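You operate a simulated robot arm through the tools that you are given. There is no shell and no other tool. Be economical: measure what you need, move in short steps, check, and stop when the job is done.

Carry out the task below with a simulated robot arm. There is one attempt and no reset: what you move stays moved.

Task
Fill the blue cup at tank 29 and the other cup at tank 56, each about to its line.
Fine: Leave the cups on the tanks' shelves. Set down upright: what you pick out.
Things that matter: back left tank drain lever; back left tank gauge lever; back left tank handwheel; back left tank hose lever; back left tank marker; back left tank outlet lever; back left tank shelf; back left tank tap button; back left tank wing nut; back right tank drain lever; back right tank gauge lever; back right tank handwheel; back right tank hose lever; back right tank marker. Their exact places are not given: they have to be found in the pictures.

Only the result counts: the job must be done as asked and must still hold three seconds after the hand-in. Knocking over, shifting, dropping, spilling or breaking anything else fails it.

Robot
A 6-joint arm with a two-finger parallel gripper on a trunk, on a base that drives. Base frame: it is fixed to the floor where the robot stands at the start and does not move with it; the origin is under the middle of the robot, x ahead of it, y to its left, z up. Lengths are in mm, angles in degrees, forces in N, time in s.
With the tool pointing down near the work surface it reaches from about 380 to 880 mm from the robot's upright axis, wherever it stands. Its first joint turns from -115.0 to 115.0 degrees. Places, roughly: back left tank drain lever [-1000, -1500, 500]; back left tank gauge lever [-1200, -2200, 1100]; back left tank handwheel [-1000, -1500, 1000]; back left tank hose lever [-1300, -1000, 800]; back left tank marker [-1300, -2100, 1700]; back left tank outlet lever [-900, -1700, 700]; back left tank shelf [-1100, -1900, 800]; back left tank tap button [-1100, -1900, 1200]; back left tank wing nut [-1100, -1000, 800]; back right tank drain lever [-1000, -100, 500]; back right tank gauge lever [-1100, -600, 1100]; back right tank handwheel [-1000, 0, 1000]; back right tank hose lever [-1300, -600, 800]; back right tank marker [-1200, -500, 1500]; back right tank outlet lever [-900, 200, 700]; back right tank shelf [-1100, 300, 800]. Payload 3.43 kg.
The tool frame sits at the grasp point between the pads (the TCP): z along the fingers, y along the line on which they close. The tips reach 34 mm beyond it. The gripper opens to 128 mm. The fingers are 24 mm wide and 12 mm thick; the gripper's body (48 by 130 mm) begins 96 mm behind the TCP.
Orientation is that of the tool frame in the base frame, as [roll, pitch, yaw] about the fixed x, y, z axes, in that order (R = Rz(yaw) Ry(pitch) Rx(roll)). With the fingers straight down and closing along the base's y, the tool's x points along the base's -x, its y along +y and its z along -z.

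Tools
- The arm moves only by the tool servo_tool. Its argument "deltas" is a list of rows, each a list of 7 numbers: the shift along the tool's x, y, z in mm, then the turn, a rotation vector about the tool's x, y, z in degrees, then the finger opening in mm, from 0 to 128. In form: [[tx, ty, tz, rx, ry, rz, grip], ...]. A call has 1 to 10 rows; each row is the pose to reach, as a shift and turn from the pose commanded when the call began, along the tool's axes at that moment. Each row takes 0.2 s and may step no farther than 50 mm and 8.6 degrees from the row before; otherwise, or with a gripper value out of range, the whole call is refused. Where a pose cannot be reached the arm comes as near as it can. A force on the tool above 90 N (or 10 N above the force at the start of the call, whichever is more), or a blocked arm, ends the call early, and 0.2 s more pass. Each finger travels about 108 mm/s and halts on what it meets, pressing with about 29 N; the grip force reading is that of the motor and also rises with nothing between the fingers. The clock runs only during rows and for 0.2 s after the last one: add rows that repeat a pose to give the fingers time. It gives the time, the measured TCP pose, the force on the tool (base axes), the opening and the grip force at its end, in the units of the frame above (readings bear some noise), with the torque about the TCP (base axes, N m) and any sound that the robot's microphone picked up.
- Cameras (640 x 400 px; columns grow to the right, rows downward): "scene" is now at [-57.1, 289.2, 1355.3]; the picture's right is [1.00, -0.05, 0.00], its down [-0.02, -0.39, -0.92] and it looks along [0.04, 0.92, -0.39] (base axes); focal length 214 px, centre (320, 200). "wrist" rides on the gripper at [76, -11, -160] in the tool frame; the picture's right is [0.15, 0.99, 0.00], its down [-0.88, 0.13, -0.46] and it looks along [-0.45, 0.07, 0.89] (tool axes); focal length 234 px, centre (320, 200).
- get_image(camera): a new picture of that camera. The clock stands still meanwhile.
- lift_body(by): slides the trunk up (or, below 0, down) by that many mm; the arm and the scene camera ride with it, the base frame stays. It gives what a move gives, with no picture.
- steer(legs): drives the robot by 1 to 6 legs, each [ahead, turn to the left] in mm and degrees, along the robot's own axes; the way and the turn of a leg run together, so that a leg with both is an arc; at most 1500 mm and 180 degrees a leg. The arm and the cameras ride along, it lands a little off, and it stops where it bumps. It gives what a move gives.
- pan_tilt(pan, tilt): turns the head with the scene camera to pan (to the left, within 103 degrees either way) and tilt (down, from -29 to 69), counted from straight ahead of the robot. It gives what a move gives.
- measure_at(camera, pixels): for up to 12 pixels [column, row] of the newest picture of that camera ("zoom" is the newest enlarged one), the place [x, y, z] in the base frame of the surface seen there, good to about 3 mm. The clock stands still meanwhile.
- inspect(camera, box): a new picture of the part [left, top, right, bottom] of that camera's present view, enlarged. The clock stands still meanwhile.
- finish_job(): hands the job in; it is judged then, once.

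Go step by step. Measure first, check grasps and placings, and put right what went wrong. The budget is 80 turns and 60 pictures, counting those below and the enlarged ones. Unless the task says otherwise, let go and move clear before handing in, and close with one line.

The tools are called as a command line: name --pt "numbers of a row" for each row, then --argument value for the rest, lists and objects as JSON in quotes. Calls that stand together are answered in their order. servo_tool: Moves the arm, as the interface text tells. Its arguments: {"type":"object","properties":{"deltas":{"type":"array","items":{"type":"array","items":{"type":"number"}}}},"required":["deltas"]} The other tools are called the same way: lift_body (by) slides the trunk up or down; steer (legs) drives the base; pan_tilt (pan, tilt) turns the head that bears the scene camera; get_image (camera) takes a picture; measure_at (camera, pixels) gives the place of the surface under pixels of a picture; inspect (camera, box) takes an enlarged picture of a part of a camera's view; finish_job () hands the job in.

At the start:

```text
t: 0.0
tool_pos: [-89.4, 491.4, 1445.0]
orientation: [-180.0, 0.1, 180.0]
ft_force: [-0.2, 0.0, 0.4]
moment: [0.0, 0.0, -0.04]
grip_width: 128.0
gripper_force: 0.0
trunk travel left (down, up): [-602.0, 188.0]
robot x, y, heading: [1.5, -1.4, -0.1]
head pan, tilt: [87.3, 22.7]
```

scene: 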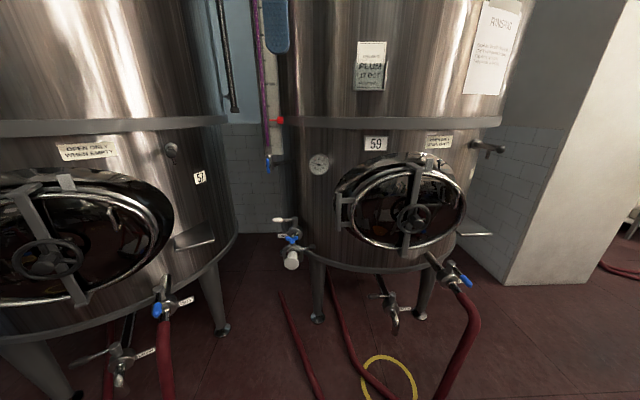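
wrist: 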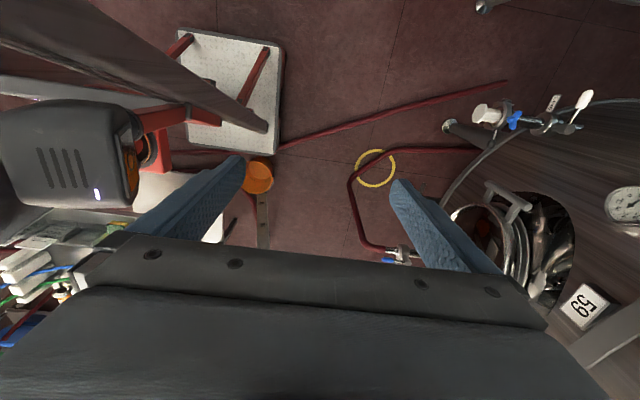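

The start picture shows tanks 57 and 59 on the left; I need 29 and 56, so I look around.

pan_tilt --pan 0 --tilt 25

get_image --camera "scene"

pan_tilt --pan -90 --tilt 20

get_image --camera "scene"

```text
t: 1.6
tool_pos: [-88.0, 487.1, 1449.4]
orientation: [179.5, -0.1, -179.9]
ft_force: [0.0, 0.7, -1.0]
moment: [0.03, -0.01, -0.03]
grip_width: 128.1
gripper_force: 0.0
trunk travel left (down, up): [-602.0, 188.0]
robot x, y, heading: [-1.1, 5.2, -0.1]
head pan, tilt: [0.0, 25.0]
```

```text
57 pictures are left
```

scene: 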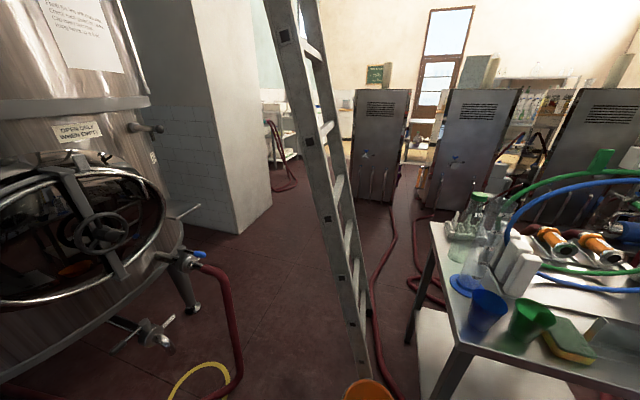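

```text
t: 3.3
tool_pos: [-87.9, 486.0, 1449.7]
orientation: [179.5, -0.2, 180.0]
ft_force: [-0.6, 0.8, -0.7]
moment: [0.02, 0.01, -0.02]
grip_width: 128.1
gripper_force: 0.0
trunk travel left (down, up): [-602.0, 188.0]
robot x, y, heading: [-1.8, -1.4, 0.1]
head pan, tilt: [-90.0, 20.0]
```

```text
56 pictures are left
```

scene: 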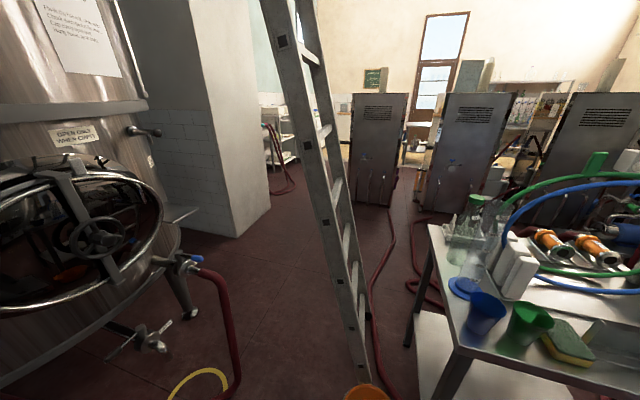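

The second picture looks nearly like the first (table with blue and green cups at right), though the pan reads -90; I retake it.

get_image --camera "scene"

```text
55 pictures are left
```

scene: 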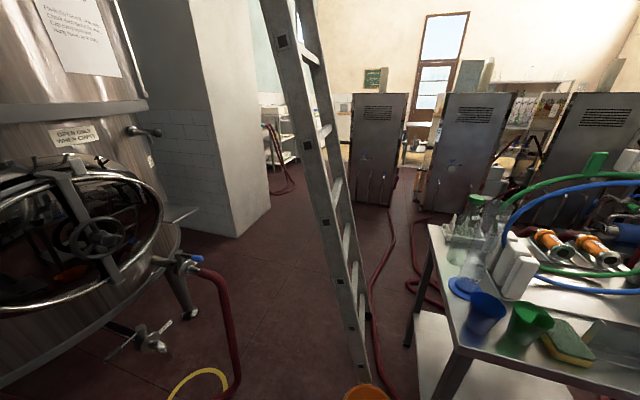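

The head seems not to have moved as reported. I measure some points to learn the real direction: blue cup (483,318), green cup (525,325), ladder (330,190), shelf of tank 59 (180,213).

measure_at --camera "scene" --pixels '[[483, 295], [480, 340], [527, 308], [518, 350], [330, 190], [180, 213], [100, 235], [365, 392], [465, 287], [430, 225], [600, 392], [470, 250]]'

pan_tilt --pan -80 --tilt 20

get_image --camera "scene"

```text
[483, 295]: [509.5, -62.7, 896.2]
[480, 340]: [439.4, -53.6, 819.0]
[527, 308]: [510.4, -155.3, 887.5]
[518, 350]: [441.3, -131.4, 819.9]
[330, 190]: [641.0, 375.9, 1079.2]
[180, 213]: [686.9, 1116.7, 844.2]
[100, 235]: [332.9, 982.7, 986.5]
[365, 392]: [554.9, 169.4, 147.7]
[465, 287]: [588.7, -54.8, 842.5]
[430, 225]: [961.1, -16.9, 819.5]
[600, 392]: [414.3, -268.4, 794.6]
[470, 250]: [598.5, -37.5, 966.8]
```

```text
t: 4.0
tool_pos: [-87.7, 488.5, 1449.9]
orientation: [179.5, -0.2, 180.0]
ft_force: [0.4, -0.2, -0.3]
moment: [-0.04, -0.02, 0.01]
grip_width: 128.1
gripper_force: 0.1
trunk travel left (down, up): [-602.0, 188.0]
robot x, y, heading: [-1.9, 1.3, -0.0]
head pan, tilt: [-80.0, 20.0]
```

```text
54 pictures are left
```

scene: 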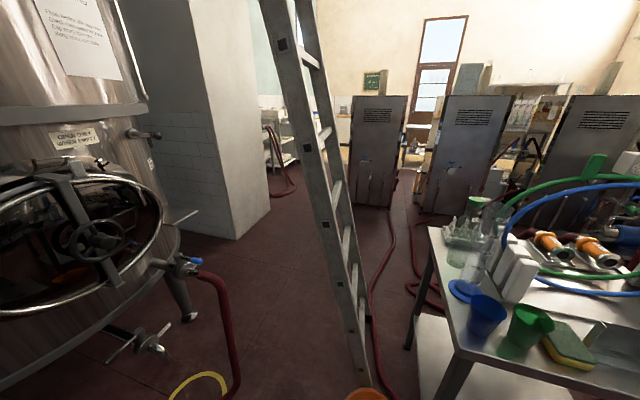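

The head seems stuck near pan +10 in reality regardless of its reading. I test panning the other way to see whether it moves there.

pan_tilt --pan 103 --tilt 15

get_image --camera "scene"

```text
t: 6.7
tool_pos: [-88.4, 490.9, 1444.1]
orientation: [-180.0, 0.0, 179.9]
ft_force: [-0.8, -0.8, 0.5]
moment: [0.03, 0.01, 0.01]
grip_width: 128.1
gripper_force: 0.1
trunk travel left (down, up): [-602.0, 188.0]
robot x, y, heading: [2.7, 2.7, -0.2]
head pan, tilt: [103.0, 15.0]
```

```text
53 pictures are left
```

scene: 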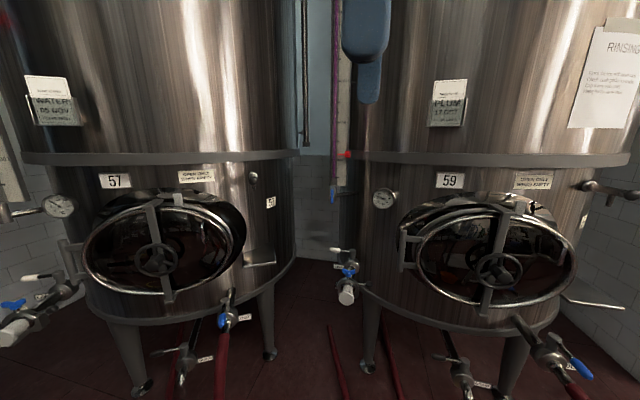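

Tool z shifted ~5 mm while panned and came back, so the arm was blocking the head. Before swinging the arm to the front I check the ladder's position.

pan_tilt --pan 30 --tilt 0

get_image --camera "scene"

```text
t: 8.2
tool_pos: [-90.0, 490.4, 1445.0]
orientation: [179.9, 0.0, 180.0]
ft_force: [0.6, -0.8, 0.4]
moment: [0.01, 0.02, 0.02]
grip_width: 127.9
gripper_force: 0.0
trunk travel left (down, up): [-602.0, 188.0]
robot x, y, heading: [0.6, 3.5, -0.0]
head pan, tilt: [30.0, 0.0]
```

```text
52 pictures are left
```

scene: 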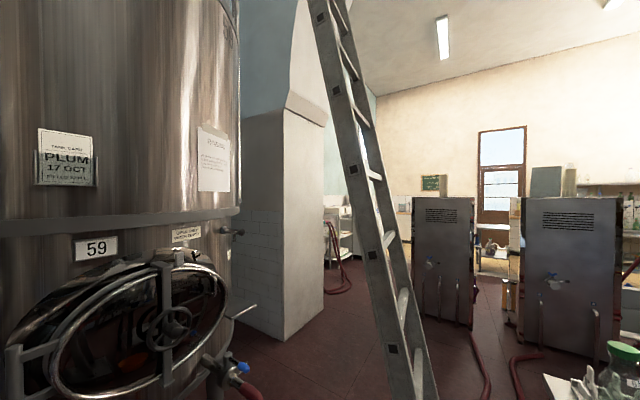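

measure_at --camera "scene" --pixels '[[328, 40], [345, 120], [370, 220], [395, 330], [376, 176], [350, 80], [228, 226], [240, 312], [315, 5]]'

```text
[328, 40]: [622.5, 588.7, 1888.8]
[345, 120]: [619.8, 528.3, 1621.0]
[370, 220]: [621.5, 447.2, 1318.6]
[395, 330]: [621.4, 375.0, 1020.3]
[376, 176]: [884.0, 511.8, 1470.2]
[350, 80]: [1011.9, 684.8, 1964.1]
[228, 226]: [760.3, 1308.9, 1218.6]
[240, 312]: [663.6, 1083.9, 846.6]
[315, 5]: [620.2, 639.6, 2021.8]
```

The ladder stays beyond 760 mm radius, so swinging the arm at ~495 mm radius to the front is safe. I start the swing.

servo_tool --pt "-43 5.5 0 0 0 0 128" --pt "-86 7.5 0 0 0 0 128" --pt "-129 5.5 0 0 0 0 128" --pt "-172 0 0 0 0 0 128" --pt "-214 -9.5 0 0 0 0 128" --pt "-255 -22.5 0 0 0 0 128" --pt "-295 -38.5 0 0 0 0 128" --pt "-333.5 -58.5 0 0 0 0 128" --pt "-370 -82 0 0 0 0 128" --pt "-404 -108.5 0 0 0 0 128"

pan_tilt --pan -10 --tilt 30

get_image --camera "scene"

```text
t: 10.4
tool_pos: [316.1, 380.2, 1444.2]
orientation: [-180.0, 0.0, -179.9]
ft_force: [0.5, 0.7, 0.5]
moment: [-0.01, -0.02, -0.02]
grip_width: 128.3
gripper_force: 0.1
trunk travel left (down, up): [-602.0, 188.0]
robot x, y, heading: [-3.3, 2.4, 0.2]
head pan, tilt: [30.0, 0.0]
```

```text
t: 11.4
tool_pos: [316.1, 382.0, 1443.5]
orientation: [-180.0, 0.0, 179.9]
ft_force: [-0.4, -0.5, -0.6]
moment: [-0.03, 0.01, -0.03]
grip_width: 128.0
gripper_force: 0.0
trunk travel left (down, up): [-602.0, 188.0]
robot x, y, heading: [-1.0, 1.0, -0.1]
head pan, tilt: [-10.0, 30.0]
```

```text
51 pictures are left
```

scene: 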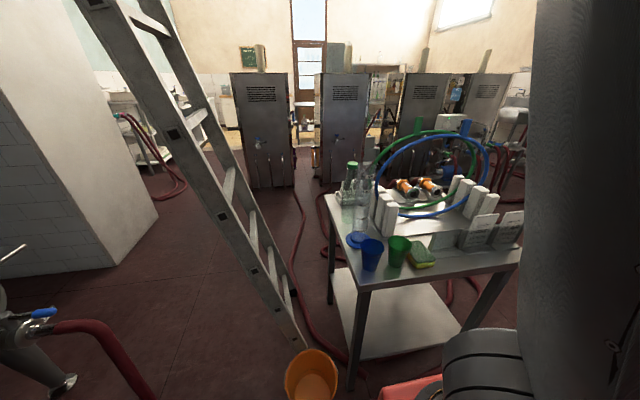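

Now the head pans freely; the trunk is the dark column on the right. I enlarge the table area with the cups (340-530, 150-300).

inspect --camera "scene" --box '[320, 150, 528, 280]'

```text
3.08 times, centred on (424, 215) of scene
```

zoom: 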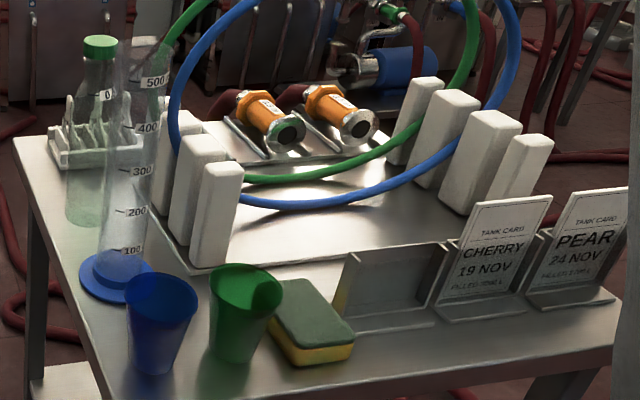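

Blue cup at (160,322) and green at (243,312) in the zoom, with the sponge and measuring cylinder near by. I measure them.

measure_at --camera "zoom" --pixels '[[127, 290], [195, 296], [152, 316], [150, 372], [210, 280], [281, 290], [245, 310], [236, 360], [100, 395], [282, 330], [270, 300], [85, 285]]'

measure_at --camera "zoom" --pixels '[[165, 280], [245, 268], [200, 350], [125, 345], [185, 340], [190, 385], [260, 390], [340, 350], [275, 355], [90, 360], [340, 320], [162, 270]]'

```text
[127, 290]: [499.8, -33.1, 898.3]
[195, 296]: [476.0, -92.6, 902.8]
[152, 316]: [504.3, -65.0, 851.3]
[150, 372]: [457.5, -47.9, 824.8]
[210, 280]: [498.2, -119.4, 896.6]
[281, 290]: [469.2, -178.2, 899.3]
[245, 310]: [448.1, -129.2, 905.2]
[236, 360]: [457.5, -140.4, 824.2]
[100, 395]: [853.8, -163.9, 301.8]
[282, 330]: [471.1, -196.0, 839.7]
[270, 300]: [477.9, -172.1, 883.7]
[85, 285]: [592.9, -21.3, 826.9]
```

```text
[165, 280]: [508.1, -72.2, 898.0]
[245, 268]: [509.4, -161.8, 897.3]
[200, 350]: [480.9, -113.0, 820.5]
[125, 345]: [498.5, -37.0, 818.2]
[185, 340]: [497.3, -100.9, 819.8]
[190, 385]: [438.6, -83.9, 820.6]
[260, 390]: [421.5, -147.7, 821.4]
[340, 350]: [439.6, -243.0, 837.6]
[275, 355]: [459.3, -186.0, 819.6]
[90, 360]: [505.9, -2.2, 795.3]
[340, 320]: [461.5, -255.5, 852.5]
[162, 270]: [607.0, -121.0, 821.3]
```

Table top z≈820, rims ≈900, blue cup centre ≈(485,-63), green ≈(482,-148), rim Ø ≈67. Before grasping I look at the tanks behind by turning the base left 150°.

steer --legs '[[0, 150]]'

pan_tilt --pan 30 --tilt 15

get_image --camera "scene"

pan_tilt --pan 90 --tilt 15

get_image --camera "scene"

```text
t: 14.4
tool_pos: [-68.4, 490.4, 1443.5]
orientation: [-179.9, 0.0, -132.4]
ft_force: [-0.1, -0.3, 0.3]
moment: [0.0, 0.02, 0.02]
grip_width: 128.0
gripper_force: 0.0
trunk travel left (down, up): [-602.0, 188.0]
robot x, y, heading: [-0.3, 1.8, 47.5]
head pan, tilt: [-10.0, 30.0]
stopped in leg 1: the robot was blocked; the commanded pose is now the measured one
```

```text
t: 15.5
tool_pos: [-69.0, 490.6, 1443.0]
orientation: [-179.9, 0.0, -132.3]
ft_force: [0.9, 0.2, -0.4]
moment: [-0.02, -0.01, -0.01]
grip_width: 128.0
gripper_force: 0.0
trunk travel left (down, up): [-602.0, 188.0]
robot x, y, heading: [0.4, -1.0, 47.9]
head pan, tilt: [30.0, 15.0]
```

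```text
49 pictures are left
```

scene: 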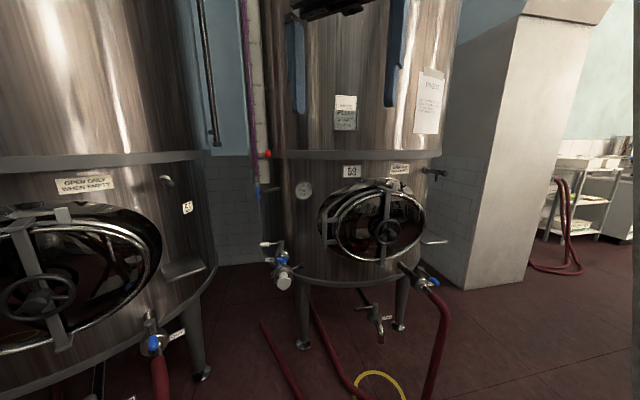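

```text
t: 16.8
tool_pos: [-67.9, 490.5, 1443.8]
orientation: [-179.8, 0.0, -132.3]
ft_force: [0.2, -0.9, 0.2]
moment: [0.02, 0.01, -0.04]
grip_width: 128.0
gripper_force: 0.0
trunk travel left (down, up): [-602.0, 188.0]
robot x, y, heading: [1.6, -0.4, 47.5]
head pan, tilt: [90.0, 15.0]
```

```text
48 pictures are left
```

scene: 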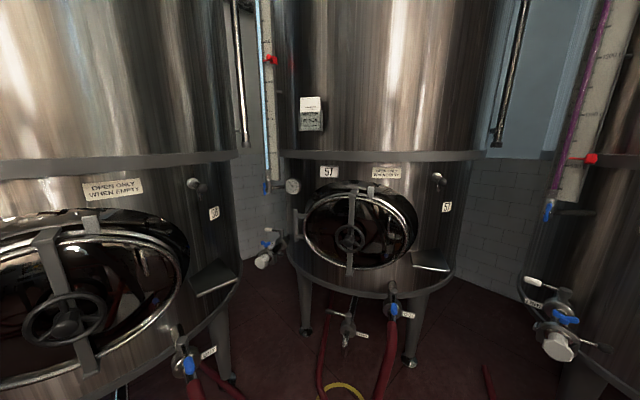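

The turn was blocked at heading 47.5. A third tank at left has a side label at (213,213); I enlarge it and look down around the base for what blocks.

inspect --camera "scene" --box '[180, 160, 280, 222]'

pan_tilt --pan 103 --tilt 60

get_image --camera "scene"

get_image --camera "wrist"

```text
6.40 times, centred on (230, 191) of scene
```

zoom: 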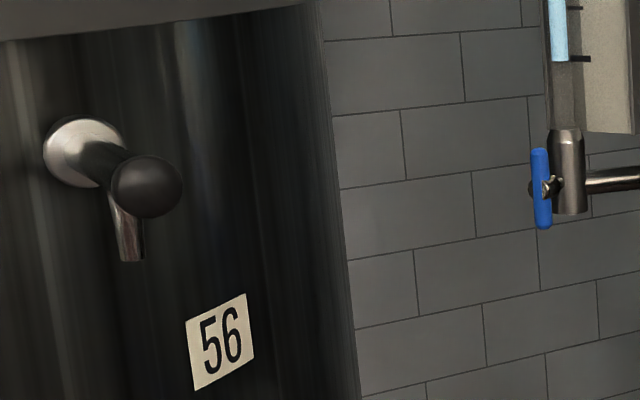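

```text
t: 17.9
tool_pos: [-68.2, 490.6, 1444.8]
orientation: [-180.0, 0.1, -132.3]
ft_force: [0.1, 0.1, -0.7]
moment: [0.01, -0.01, 0.01]
grip_width: 128.1
gripper_force: 0.1
trunk travel left (down, up): [-602.0, 188.0]
robot x, y, heading: [-0.1, 2.6, 47.6]
head pan, tilt: [103.0, 60.0]
```

```text
46 pictures are left
```

scene: 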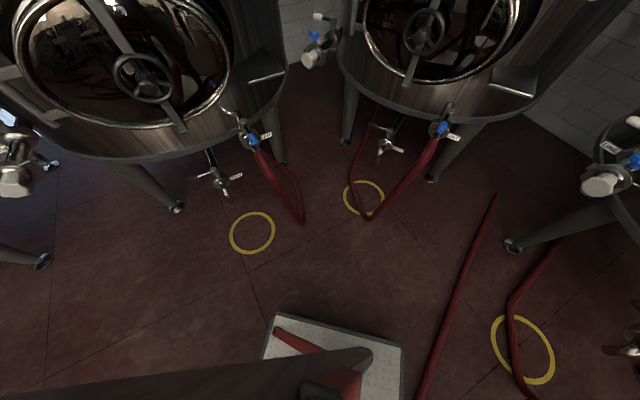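

```text
45 pictures are left
```

wrist: 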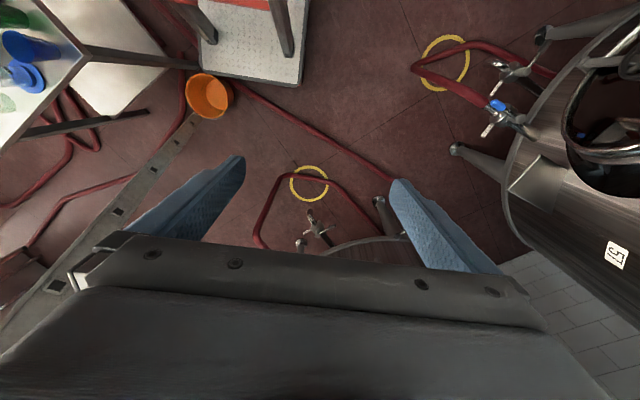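

The left tank is 56 (the back right one). The turn was probably blocked at the rear right corner by something unseen on my right, so I turn right to heading about -60 to see that side.

steer --legs '[[0, -107]]'

pan_tilt --pan -25 --tilt 25

get_image --camera "scene"

```text
t: 22.8
tool_pos: [488.4, -82.6, 1443.1]
orientation: [-179.9, -0.1, 120.0]
ft_force: [-0.7, 0.3, 0.3]
moment: [-0.03, -0.03, -0.01]
grip_width: 127.9
gripper_force: 0.1
trunk travel left (down, up): [-602.0, 188.0]
robot x, y, heading: [0.1, 0.8, -60.1]
head pan, tilt: [103.0, 60.0]
```

```text
t: 24.9
tool_pos: [489.0, -84.8, 1444.0]
orientation: [-179.9, 0.0, 120.0]
ft_force: [-0.4, 0.8, 0.2]
moment: [0.01, 0.0, 0.01]
grip_width: 128.1
gripper_force: 0.0
trunk travel left (down, up): [-602.0, 188.0]
robot x, y, heading: [-0.4, -2.3, -60.2]
head pan, tilt: [-25.0, 25.0]
```

```text
44 pictures are left
```

scene: 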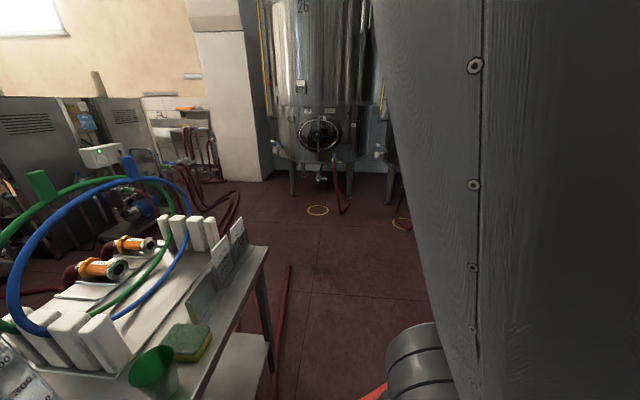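

A tank (26) stands on the far right; the near right floor looks free so far. I turn further to about -105.

steer --legs '[[0, -45]]'

get_image --camera "scene"

```text
t: 27.4
tool_pos: [279.8, -408.5, 1443.3]
orientation: [-179.9, 0.0, 74.1]
ft_force: [0.7, 0.7, 0.6]
moment: [0.01, -0.01, -0.04]
grip_width: 128.2
gripper_force: 0.1
trunk travel left (down, up): [-602.0, 188.0]
robot x, y, heading: [0.2, -1.9, -106.0]
head pan, tilt: [-25.0, 25.0]
```

```text
43 pictures are left
```

scene: 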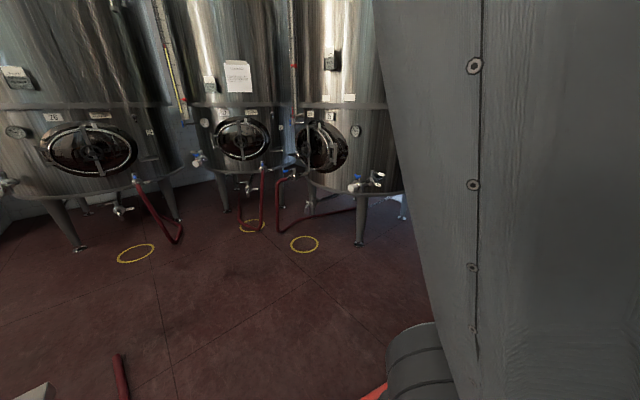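

The floor this side is free; three tanks are ahead. I read their numbers.

inspect --camera "scene" --box '[190, 60, 400, 191]'

steer --legs '[[350, 0], [0, -50]]'

get_image --camera "scene"

```text
3.05 times, centred on (295, 126) of scene
```

zoom: 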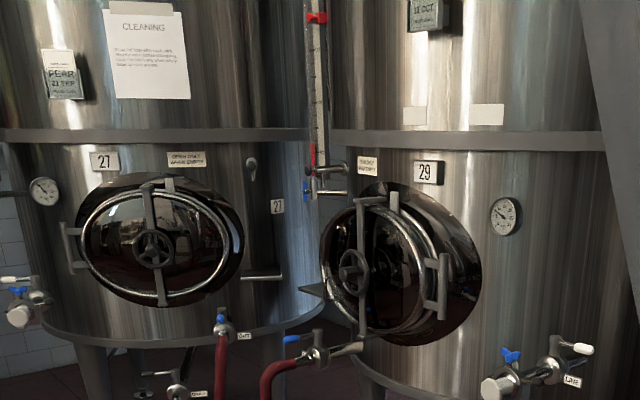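

```text
t: 32.0
tool_pos: [-232.3, -819.1, 1443.4]
orientation: [-179.9, 0.0, 23.9]
ft_force: [-0.5, -0.3, 0.5]
moment: [-0.01, -0.01, -0.01]
grip_width: 128.2
gripper_force: 0.1
trunk travel left (down, up): [-602.0, 188.0]
robot x, y, heading: [-97.5, -344.4, -156.0]
head pan, tilt: [-25.0, 25.0]
```

```text
41 pictures are left
```

scene: 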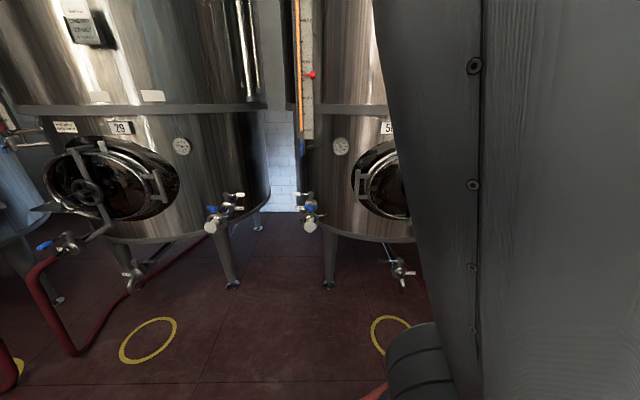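

Tank 29 is the back left one, mirrored with shelf (about (48,206)) and tap (about (12,140)) on its left. I enlarge that and also get a view of 56.

pan_tilt --pan 25 --tilt 15

inspect --camera "scene" --box '[200, 80, 440, 230]'

```text
t: 33.1
tool_pos: [-232.5, -818.4, 1442.5]
orientation: [-180.0, 0.0, 23.9]
ft_force: [0.3, -0.2, -0.3]
moment: [0.0, -0.01, 0.0]
grip_width: 128.1
gripper_force: 0.2
trunk travel left (down, up): [-602.0, 188.0]
robot x, y, heading: [-100.2, -340.8, -156.1]
head pan, tilt: [25.0, 15.0]
```

```text
2.67 times, centred on (320, 155) of scene
```

zoom: 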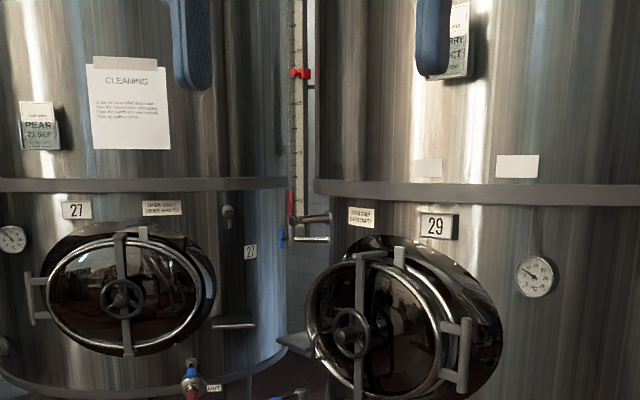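

Tap of 29 around (312,218)-(310,240) in the zoom, shelf at (295,343). I measure.

measure_at --camera "zoom" --pixels '[[325, 216], [300, 217], [294, 219], [320, 239], [300, 239], [296, 342], [282, 340], [310, 352], [330, 180], [500, 300], [435, 225], [283, 237]]'

inspect --camera "scene" --box '[285, 140, 349, 180]'

```text
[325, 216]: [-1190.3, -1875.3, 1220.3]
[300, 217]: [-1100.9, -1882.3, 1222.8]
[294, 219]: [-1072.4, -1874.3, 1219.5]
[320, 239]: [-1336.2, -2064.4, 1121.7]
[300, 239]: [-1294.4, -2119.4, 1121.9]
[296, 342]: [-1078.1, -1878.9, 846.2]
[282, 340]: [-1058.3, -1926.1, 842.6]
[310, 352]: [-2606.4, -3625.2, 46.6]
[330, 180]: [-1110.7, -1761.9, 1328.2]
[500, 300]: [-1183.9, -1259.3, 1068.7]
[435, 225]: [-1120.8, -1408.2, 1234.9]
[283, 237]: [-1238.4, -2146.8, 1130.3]
```

```text
10.00 times, centred on (317, 160) of scene
```

zoom: 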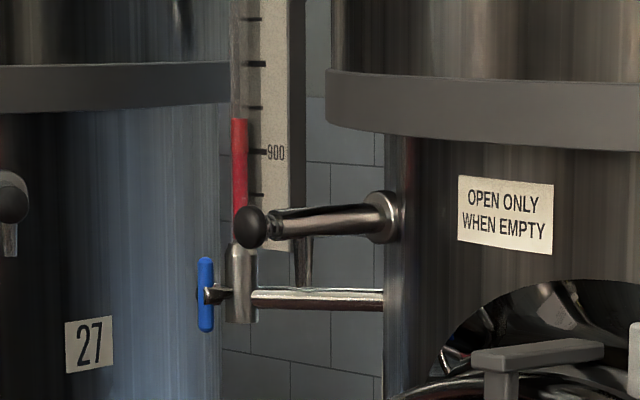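

The tap of 29: black button at (-1072,-1874,1220), spout behind it, shelf at z≈845. Now I return to the table, standing a bit back, facing it, to take the cups horizontally.

steer --legs '[[60, 0], [0, -114], [260, 0], [0, -90]]'

pan_tilt --pan -25 --tilt 35

get_image --camera "scene"

```text
t: 44.2
tool_pos: [182.3, 265.1, 1444.2]
orientation: [-179.9, -0.1, 178.8]
ft_force: [-0.6, 0.3, 0.3]
moment: [-0.01, 0.02, 0.0]
grip_width: 127.9
gripper_force: 0.1
trunk travel left (down, up): [-602.0, 188.0]
robot x, y, heading: [-144.3, -108.2, -1.3]
head pan, tilt: [25.0, 15.0]
```

```text
t: 45.4
tool_pos: [183.7, 265.4, 1443.8]
orientation: [-179.8, 0.0, 178.6]
ft_force: [1.1, -0.7, 0.2]
moment: [-0.01, 0.0, -0.02]
grip_width: 128.0
gripper_force: 0.1
trunk travel left (down, up): [-602.0, 188.0]
robot x, y, heading: [-140.9, -110.8, -1.3]
head pan, tilt: [-25.0, 35.0]
```

```text
38 pictures are left
```

scene: 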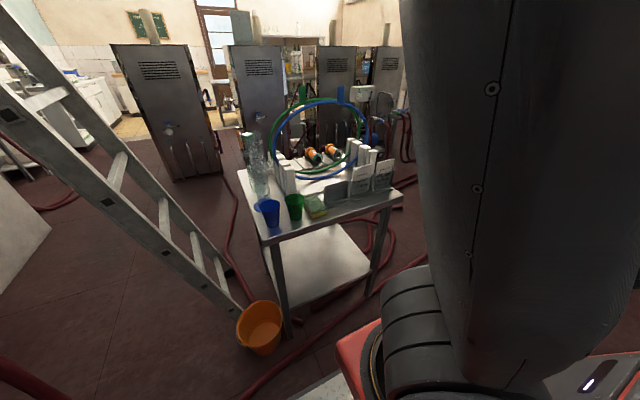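

The robot stands at (-142,-109), heading -1.3. I enlarge the cups (270,215 and 295,207) for accurate positions and their lines.

inspect --camera "scene" --box '[248, 180, 344, 240]'

measure_at --camera "scene" --pixels '[[260, 340], [246, 318], [282, 330], [245, 345], [263, 243], [320, 233], [390, 200], [276, 245], [280, 392]]'

```text
6.67 times, centred on (296, 210) of scene
```

zoom: 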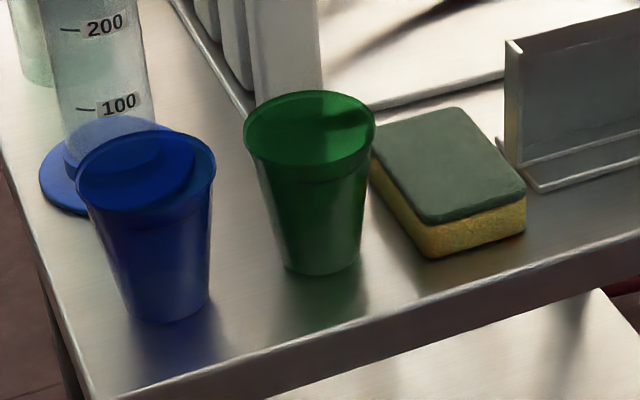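

```text
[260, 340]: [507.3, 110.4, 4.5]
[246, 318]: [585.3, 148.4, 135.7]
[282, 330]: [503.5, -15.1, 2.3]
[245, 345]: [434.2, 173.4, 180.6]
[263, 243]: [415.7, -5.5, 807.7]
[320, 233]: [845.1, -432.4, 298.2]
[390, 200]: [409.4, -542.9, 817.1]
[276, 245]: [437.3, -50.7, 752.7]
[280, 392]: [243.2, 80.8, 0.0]
```

I measure rims, bottoms and the band edges on the zoom.

measure_at --camera "zoom" --pixels '[[78, 180], [213, 180], [150, 214], [145, 320], [95, 230], [210, 240], [246, 140], [374, 125], [312, 184], [318, 272], [262, 195], [368, 180]]'

measure_at --camera "zoom" --pixels '[[145, 135], [308, 94], [121, 310], [207, 290], [285, 262], [357, 250], [150, 212], [320, 180], [430, 222], [375, 160], [436, 255], [100, 392]]'

```text
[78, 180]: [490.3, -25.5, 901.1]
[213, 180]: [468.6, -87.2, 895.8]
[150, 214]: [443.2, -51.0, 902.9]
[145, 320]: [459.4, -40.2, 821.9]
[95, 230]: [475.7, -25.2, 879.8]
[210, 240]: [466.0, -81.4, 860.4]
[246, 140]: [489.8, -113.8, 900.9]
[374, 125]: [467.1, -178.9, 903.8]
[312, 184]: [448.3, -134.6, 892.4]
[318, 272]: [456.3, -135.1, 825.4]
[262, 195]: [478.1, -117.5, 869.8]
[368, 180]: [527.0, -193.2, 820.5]
```

```text
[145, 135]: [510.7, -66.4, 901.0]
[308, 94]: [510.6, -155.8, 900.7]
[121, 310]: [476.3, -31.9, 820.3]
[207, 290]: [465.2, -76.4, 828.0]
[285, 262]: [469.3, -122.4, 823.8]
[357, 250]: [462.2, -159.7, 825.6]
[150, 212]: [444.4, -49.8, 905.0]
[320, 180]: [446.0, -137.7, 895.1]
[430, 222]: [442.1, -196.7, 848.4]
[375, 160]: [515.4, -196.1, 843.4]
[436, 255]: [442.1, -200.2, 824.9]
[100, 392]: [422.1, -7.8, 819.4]
```

Blue cup centre ≈(478,-57), green ≈(479,-146), rims z≈903, table 820. I back off 130 mm, lower the trunk 300 mm, then swing the arm to the front while turning the wrist.

steer --legs '[[-130, 1.3]]'

lift_body --by -300

servo_tool --pt "-19 -33 0 0 0 8.5 128" --pt "-38 -66 0 0 0 17 128" --pt "-57 -99 0 0 0 25.5 128" --pt "-76 -132 0 0 0 34 128" --pt "-95 -165 0 0 0 42.5 128" --pt "-114 -198 0 0 0 51 128" --pt "-133 -231 0 0 0 59.5 128" --pt "-152 -264 0 0 0 68 128" --pt "-171 -297 0 0 0 76.5 128" --pt "-190 -330 0 0 0 85 128"

```text
t: 46.7
tool_pos: [43.5, 273.4, 1443.9]
orientation: [-179.9, 0.0, 180.0]
ft_force: [-0.3, -0.2, -0.2]
moment: [-0.01, 0.01, -0.01]
grip_width: 128.1
gripper_force: 0.0
trunk travel left (down, up): [-602.0, 188.0]
robot x, y, heading: [-270.1, -107.4, 0.1]
head pan, tilt: [-25.0, 35.0]
```

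```text
t: 49.7
tool_pos: [41.6, 274.8, 1144.7]
orientation: [-179.9, -0.1, -180.0]
ft_force: [-0.3, -0.6, -0.2]
moment: [0.0, -0.05, 0.01]
grip_width: 127.9
gripper_force: 0.0
trunk travel left (down, up): [-302.0, 488.0]
robot x, y, heading: [-272.3, -108.5, 0.1]
head pan, tilt: [-25.0, 35.0]
```

```text
t: 51.9
tool_pos: [235.6, -56.0, 1144.6]
orientation: [-179.9, 0.1, 95.0]
ft_force: [0.6, -0.7, 0.9]
moment: [-0.02, -0.03, 0.02]
grip_width: 127.8
gripper_force: 0.1
trunk travel left (down, up): [-302.0, 488.0]
robot x, y, heading: [-274.5, -106.0, -0.3]
head pan, tilt: [-25.0, 35.0]
```

The wrist is at yaw 95; I continue turning it to yaw ~10.

servo_tool --pt "0 0 0 0 0 8.55 128" --pt "0 0 0 0 0 17.1 128" --pt "0 0 0 0 0 25.6 128" --pt "0 0 0 0 0 34.2 128" --pt "0 0 0 0 0 42.7 128" --pt "0 0 0 0 0 51.3 128" --pt "0 0 0 0 0 59.8 128" --pt "0 0 0 0 0 68.4 128" --pt "0 0 0 0 0 76.9 128" --pt "0 0 0 0 0 85.5 128"

servo_tool --pt "0 0 0 0 0 8 128" --pt "0 0 0 0 0 9.5 128"

```text
t: 54.1
tool_pos: [235.7, -89.8, 1145.0]
orientation: [-179.9, 0.0, 9.9]
ft_force: [-0.3, -0.3, -0.1]
moment: [-0.05, -0.01, -0.01]
grip_width: 127.7
gripper_force: 0.1
out of reach, approached as far as the arm can: row 10
trunk travel left (down, up): [-302.0, 488.0]
robot x, y, heading: [-276.7, -110.0, 0.2]
head pan, tilt: [-25.0, 35.0]
```

```text
t: 54.7
tool_pos: [232.6, -151.0, 1143.5]
orientation: [-179.8, 0.0, 1.0]
ft_force: [0.0, 0.2, 0.7]
moment: [-0.03, -0.02, -0.03]
grip_width: 128.0
gripper_force: 0.1
out of reach, approached as far as the arm can: row 1, 2
trunk travel left (down, up): [-302.0, 488.0]
robot x, y, heading: [-273.4, -110.2, 0.2]
head pan, tilt: [-25.0, 35.0]
```

Joint 6 seems at its limit near yaw 0 here, but yaw is ~1 now, as wanted. I pitch the fingers forward to horizontal while advancing 80 mm.

servo_tool --pt "8 0 0 0 8.5 0 128" --pt "16 0 0 0 17 0 128" --pt "24 0 0 0 25.5 0 128" --pt "32 0 0 0 34 0 128" --pt "40 0 0 0 42.5 0 128" --pt "48 0 0 0 51 0 128" --pt "56 0 0 0 59.5 0 128" --pt "64 0 0 0 68 0 128" --pt "72 0 0 0 76.5 0 128" --pt "80 0 0 0 85 0 128"

get_image --camera "wrist"

```text
t: 56.9
tool_pos: [427.4, -188.7, 1118.2]
orientation: [139.7, -78.6, 42.0]
ft_force: [0.5, -0.4, 3.3]
moment: [-0.02, 0.3, 0.03]
grip_width: 127.9
gripper_force: 0.1
out of reach, approached as far as the arm can: row 3, 4, 5, 6, 7, 8, 9, 10
trunk travel left (down, up): [-302.0, 488.0]
robot x, y, heading: [-273.0, -108.4, -0.1]
head pan, tilt: [-25.0, 35.0]
```

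```text
36 pictures are left
```

wrist: 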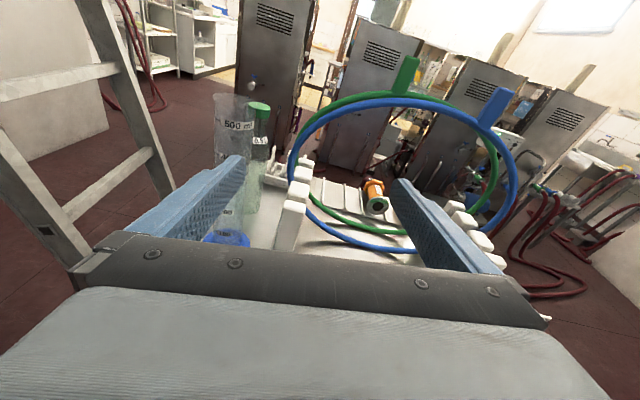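

The fingers now point almost forward (8.7° down, ~7° roll) at (427,-189,1118). I refine to level with yaw +10 (away from the joint-6 limit) while pulling back 97 mm.

servo_tool --pt "-5 -1 -32 2.7 3 2.2 128" --pt "-10 -3 -64 5.4 6 4.4 128" --pt "-14 -4 -96 8.2 9.1 6.6 128"

```text
t: 57.7
tool_pos: [389.3, -222.7, 1107.9]
orientation: [-54.6, -82.0, -117.5]
ft_force: [-0.1, 0.5, 0.0]
moment: [0.01, 0.0, -0.01]
grip_width: 127.9
gripper_force: 0.1
out of reach, approached as far as the arm can: row 1, 2, 3
trunk travel left (down, up): [-302.0, 488.0]
robot x, y, heading: [-270.0, -107.1, 0.0]
head pan, tilt: [-25.0, 35.0]
```

The arm seems pushed outward because the pose is too close in at this height. I try lower: about 120 mm down, to see what the arm gives.

servo_tool --pt "-40 0 0 0 0 0 128" --pt "-80 0 0 0 0 0 128" --pt "-120 0 0 0 0 0 128"

```text
t: 58.5
tool_pos: [400.4, -209.2, 984.8]
orientation: [-54.8, -82.1, -117.2]
ft_force: [-0.6, 0.0, -0.1]
moment: [-0.02, 0.01, -0.01]
grip_width: 127.9
gripper_force: 0.1
trunk travel left (down, up): [-302.0, 488.0]
robot x, y, heading: [-273.7, -109.8, -0.1]
head pan, tilt: [-25.0, 35.0]
```

It follows now: (400,-209,985). I level the orientation and pull back 60 mm.

servo_tool --pt "2 -4 -30 -0.2 -2.3 -3.3 128" --pt "4 -8 -59 -0.3 -4.6 -6.5 128"

```text
t: 59.1
tool_pos: [344.1, -212.5, 981.1]
orientation: [-76.1, -89.9, -96.2]
ft_force: [-0.1, -0.3, 0.2]
moment: [0.0, 0.02, 0.03]
grip_width: 127.9
gripper_force: 0.1
out of reach, approached as far as the arm can: row 2
trunk travel left (down, up): [-302.0, 488.0]
robot x, y, heading: [-274.1, -107.6, 0.2]
head pan, tilt: [-25.0, 35.0]
```

Now level: Z≈(0.991,0.134,0), X up. I go to a pre-grasp 110 mm short of the blue cup at z 872, opening 78.

servo_tool --pt "0 -45 14.5 0 0 0 110" --pt "0 -90 29 0 0 0 90" --pt "0 -135.4 43.5 0 0 0 78" --pt "-36 -135.4 43.5 0 0 0 78" --pt "-72 -135.4 43.5 0 0 0 78" --pt "-109 -135.4 43.5 0 0 0 78" --pt "-109 -135.4 43.5 0 0 0 78"

get_image --camera "wrist"

```text
t: 60.7
tool_pos: [407.9, -98.7, 893.6]
orientation: [-149.0, -89.9, -23.0]
ft_force: [-1.0, 0.4, -0.2]
moment: [-0.01, 0.04, -0.03]
grip_width: 77.9
gripper_force: 0.1
out of reach, approached as far as the arm can: row 1, 2, 3, 4, 5, 6, 7
trunk travel left (down, up): [-302.0, 488.0]
robot x, y, heading: [-273.1, -104.9, -0.2]
head pan, tilt: [-25.0, 35.0]
```

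```text
35 pictures are left
```

wrist: 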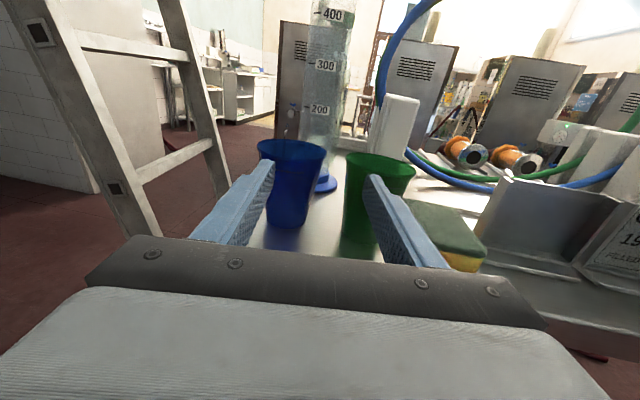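

The right finger tip is near the green cup and the arm is at its inward limit; I back the base 80 mm for room.

steer --legs '[[-80, 0]]'

servo_tool --pt "0 -25 0 0 0 0 78" --pt "0 -25 20 0 0 0 78" --pt "-10 -25 20 0 0 0 78" --pt "-21 -25 20 0 0 0 78"

```text
t: 61.7
tool_pos: [328.4, -97.0, 893.7]
orientation: [-153.1, -89.8, -18.8]
ft_force: [0.1, -0.5, -0.3]
moment: [-0.02, 0.03, 0.02]
grip_width: 77.8
gripper_force: 0.0
trunk travel left (down, up): [-302.0, 488.0]
robot x, y, heading: [-354.5, -108.8, 0.1]
head pan, tilt: [-25.0, 35.0]
```

```text
t: 62.7
tool_pos: [345.7, -93.2, 874.9]
orientation: [-168.6, -89.8, -2.6]
ft_force: [1.1, 0.3, 0.5]
moment: [0.02, 0.0, 0.0]
grip_width: 78.1
gripper_force: 0.1
out of reach, approached as far as the arm can: row 1, 2, 3, 4
trunk travel left (down, up): [-302.0, 488.0]
robot x, y, heading: [-354.9, -105.5, -0.2]
head pan, tilt: [-25.0, 35.0]
```

The joint-6 limit wants tool yaw about 7°+ beyond the bearing; I yaw the tool 8° more left and go to (372,-87,872).

servo_tool --pt "0 0 0 4 0 0 78" --pt "0 0 0 8 0 0 78" --pt "-3 -2 26.6 8 0 0 78"

get_image --camera "wrist"

```text
t: 63.5
tool_pos: [371.1, -87.0, 873.1]
orientation: [-147.3, -89.9, -16.6]
ft_force: [0.6, -0.7, 0.5]
moment: [-0.01, 0.02, -0.02]
grip_width: 77.8
gripper_force: 0.1
trunk travel left (down, up): [-302.0, 488.0]
robot x, y, heading: [-358.5, -108.9, 0.1]
head pan, tilt: [-25.0, 35.0]
```

```text
34 pictures are left
```

wrist: 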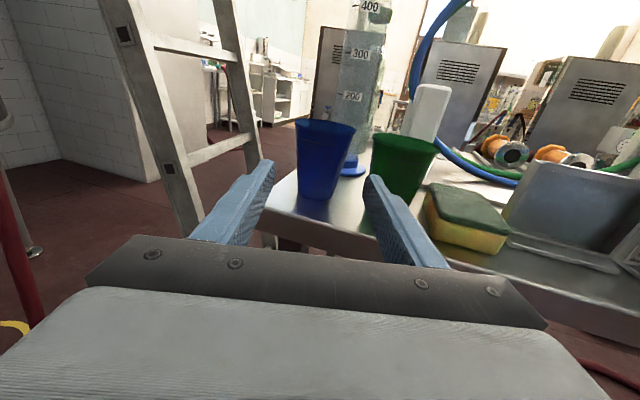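

Blue cup sits centred between the fingers (col 325). I narrow to 72 and advance 110 mm, then close.

servo_tool --pt "-3 0 0 0 0 0 72" --pt "-3 0 30 0 0 0 72" --pt "-3 0 60 0 0 0 72" --pt "-3 0 85 0 0 0 72" --pt "-3 0 110 0 0 0 72" --pt "-3 0 110 0 0 0 72"

get_image --camera "wrist"

```text
t: 64.9
tool_pos: [476.2, -57.3, 869.9]
orientation: [-147.0, -89.8, -17.0]
ft_force: [-0.7, 0.5, 0.6]
moment: [-0.02, 0.01, -0.02]
grip_width: 71.8
gripper_force: 0.1
trunk travel left (down, up): [-302.0, 488.0]
robot x, y, heading: [-349.7, -107.2, -0.1]
head pan, tilt: [-25.0, 35.0]
```

```text
33 pictures are left
```

wrist: 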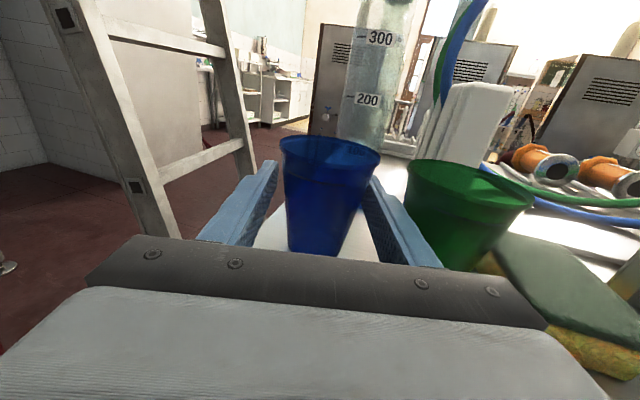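

The blue cup is between the fingers and the green one untouched. I close and lift 70 mm.

servo_tool --pt "0 0 0 0 0 0 55" --pt "0 0 0 0 0 0 40" --pt "0 0 0 0 0 0 40" --pt "0 0 0 0 0 0 40"

servo_tool --pt "20 0 0 0 0 0 40" --pt "45 0 0 0 0 0 40" --pt "70 0 0 0 0 0 40" --pt "70 0 0 0 0 0 40"

get_image --camera "wrist"

```text
t: 65.9
tool_pos: [476.1, -56.1, 870.2]
orientation: [-146.1, -89.9, -17.8]
ft_force: [-0.7, -0.2, 0.5]
moment: [0.02, 0.0, -0.03]
grip_width: 59.7
gripper_force: 28.6
trunk travel left (down, up): [-302.0, 488.0]
robot x, y, heading: [-352.4, -106.1, -0.2]
head pan, tilt: [-25.0, 35.0]
```

```text
t: 66.9
tool_pos: [475.6, -56.9, 939.4]
orientation: [-148.5, -89.7, -15.5]
ft_force: [0.2, -0.3, -0.6]
moment: [0.0, 0.01, 0.01]
grip_width: 59.7
gripper_force: 29.5
trunk travel left (down, up): [-302.0, 488.0]
robot x, y, heading: [-353.5, -105.7, 0.0]
head pan, tilt: [-25.0, 35.0]
```

```text
32 pictures are left
```

wrist: 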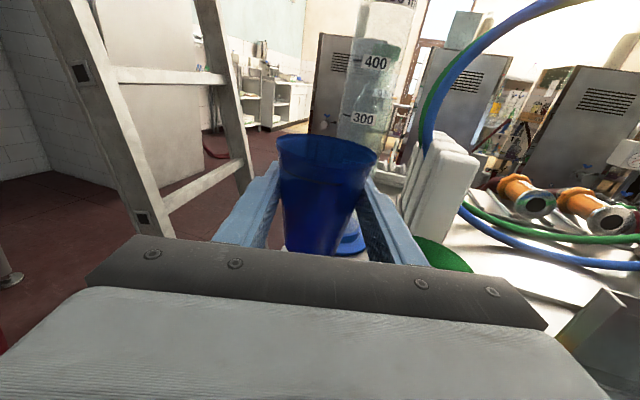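

The blue cup is held (59.7 mm). I retract it clear of the table and turn the base left to 92°, to drive backwards toward tank 29.

servo_tool --pt "0 0 -40 0 0 0 40" --pt "0 0 -80 0 0 0 40" --pt "5 0 -120 0 0 0 40" --pt "5 0 -130 0 0 0 40"

steer --legs '[[0, 92]]'

pan_tilt --pan 103 --tilt 35

get_image --camera "scene"

```text
t: 67.9
tool_pos: [351.0, -92.8, 945.0]
orientation: [-145.9, -89.8, -18.0]
ft_force: [0.3, -0.6, 0.2]
moment: [0.0, -0.02, 0.01]
grip_width: 59.7
gripper_force: 28.9
trunk travel left (down, up): [-302.0, 488.0]
robot x, y, heading: [-352.0, -109.2, -0.2]
head pan, tilt: [-25.0, 35.0]
```

```text
t: 72.2
tool_pos: [-384.6, 597.7, 945.7]
orientation: [-145.2, -89.9, 72.6]
ft_force: [0.7, 0.0, -0.7]
moment: [0.0, 0.0, 0.0]
grip_width: 59.5
gripper_force: 29.0
trunk travel left (down, up): [-302.0, 488.0]
robot x, y, heading: [-350.2, -106.4, 91.4]
head pan, tilt: [-25.0, 35.0]
```

```text
t: 74.3
tool_pos: [-384.4, 596.8, 945.7]
orientation: [-145.2, -89.9, 72.7]
ft_force: [0.4, -0.8, -0.3]
moment: [0.04, -0.02, -0.01]
grip_width: 59.5
gripper_force: 28.8
trunk travel left (down, up): [-302.0, 488.0]
robot x, y, heading: [-351.7, -109.2, 91.4]
head pan, tilt: [103.0, 35.0]
```

```text
31 pictures are left
```

scene: 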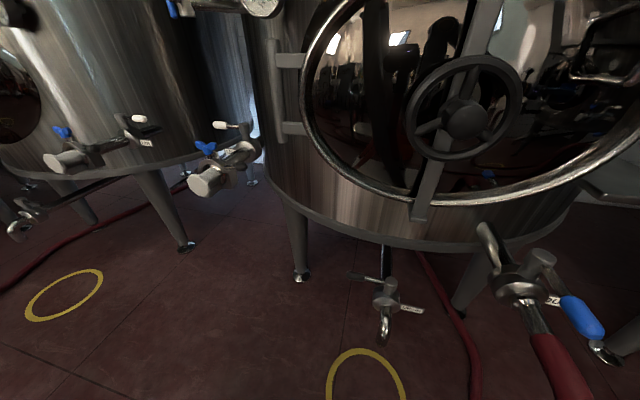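

Tank 56 is close and 29 beyond at left. I measure the protruding parts to plan clearance.

measure_at --camera "scene" --pixels '[[520, 290], [590, 325], [570, 385], [385, 330], [468, 118], [205, 185], [65, 165], [20, 225], [185, 245], [65, 295], [600, 190], [30, 280]]'

```text
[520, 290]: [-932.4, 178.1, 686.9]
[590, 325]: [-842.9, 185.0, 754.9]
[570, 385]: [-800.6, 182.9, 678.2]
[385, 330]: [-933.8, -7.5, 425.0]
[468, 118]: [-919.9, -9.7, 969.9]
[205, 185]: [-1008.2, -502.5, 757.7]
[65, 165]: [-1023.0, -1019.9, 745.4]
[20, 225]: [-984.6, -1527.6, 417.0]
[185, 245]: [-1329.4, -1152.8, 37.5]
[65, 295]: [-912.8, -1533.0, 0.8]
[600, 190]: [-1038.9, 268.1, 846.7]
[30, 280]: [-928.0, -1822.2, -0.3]
```

56's shelf is at (-1039,268,847), and tank 27's hose ring (~(-514,-2233)) restricts turning low down. I drive back 1200, turn left 40, back 450, then turn to face about 201°.

steer --legs '[[-1200, 0], [0, 40], [-450, 0], [0, 69]]'

pan_tilt --pan 10 --tilt 25

get_image --camera "scene"

```text
t: 87.7
tool_pos: [-667.9, -1933.5, 946.0]
orientation: [-144.6, -89.9, -177.1]
ft_force: [0.0, 0.4, -0.1]
moment: [-0.01, 0.0, 0.03]
grip_width: 58.2
gripper_force: 29.0
trunk travel left (down, up): [-302.0, 488.0]
robot x, y, heading: [-20.0, -1654.5, -157.7]
head pan, tilt: [103.0, 35.0]
```

```text
t: 89.4
tool_pos: [-668.3, -1933.0, 945.2]
orientation: [-144.7, -90.0, -177.1]
ft_force: [0.0, 0.4, 0.2]
moment: [0.01, 0.03, -0.01]
grip_width: 58.2
gripper_force: 29.1
trunk travel left (down, up): [-302.0, 488.0]
robot x, y, heading: [-20.2, -1649.4, -157.9]
head pan, tilt: [10.0, 25.0]
```

```text
30 pictures are left
```

scene: 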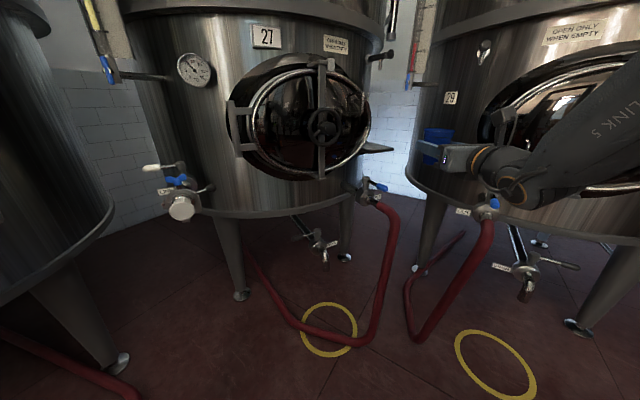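

The cup (435,140) is held; tank 29's tap is at (485,50). I enlarge that region to measure tap, spout and shelf.

inspect --camera "scene" --box '[370, 30, 530, 130]'

measure_at --camera "zoom" --pixels '[[440, 65], [462, 70], [455, 92], [452, 115], [455, 55], [20, 330], [60, 110]]'

measure_at --camera "scene" --pixels '[[375, 195], [385, 275], [340, 315], [475, 250], [415, 320], [490, 212], [430, 335], [420, 172], [385, 148], [335, 300]]'

```text
4.00 times, centred on (450, 80) of scene
```

zoom: 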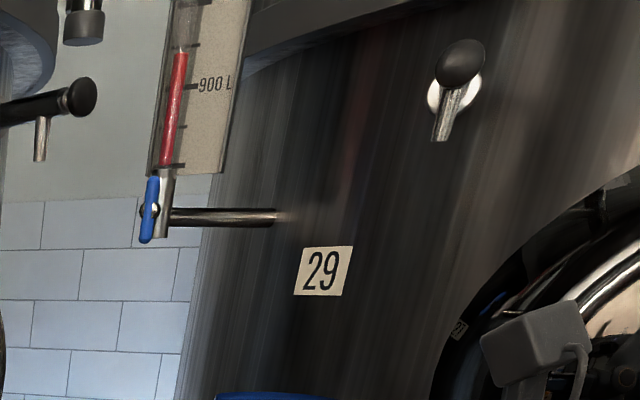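

```text
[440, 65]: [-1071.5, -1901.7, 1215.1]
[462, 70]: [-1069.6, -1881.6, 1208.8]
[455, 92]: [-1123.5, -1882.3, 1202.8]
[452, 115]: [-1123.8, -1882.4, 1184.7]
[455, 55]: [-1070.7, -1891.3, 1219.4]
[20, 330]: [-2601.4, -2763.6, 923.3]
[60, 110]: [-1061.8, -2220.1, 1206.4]
```

```text
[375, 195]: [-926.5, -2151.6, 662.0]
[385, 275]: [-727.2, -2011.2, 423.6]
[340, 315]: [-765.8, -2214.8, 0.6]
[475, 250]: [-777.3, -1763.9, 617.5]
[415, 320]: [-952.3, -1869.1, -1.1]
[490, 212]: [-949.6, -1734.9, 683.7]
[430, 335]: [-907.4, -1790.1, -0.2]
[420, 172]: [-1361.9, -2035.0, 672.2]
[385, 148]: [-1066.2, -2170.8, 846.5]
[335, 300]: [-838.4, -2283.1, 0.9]
```

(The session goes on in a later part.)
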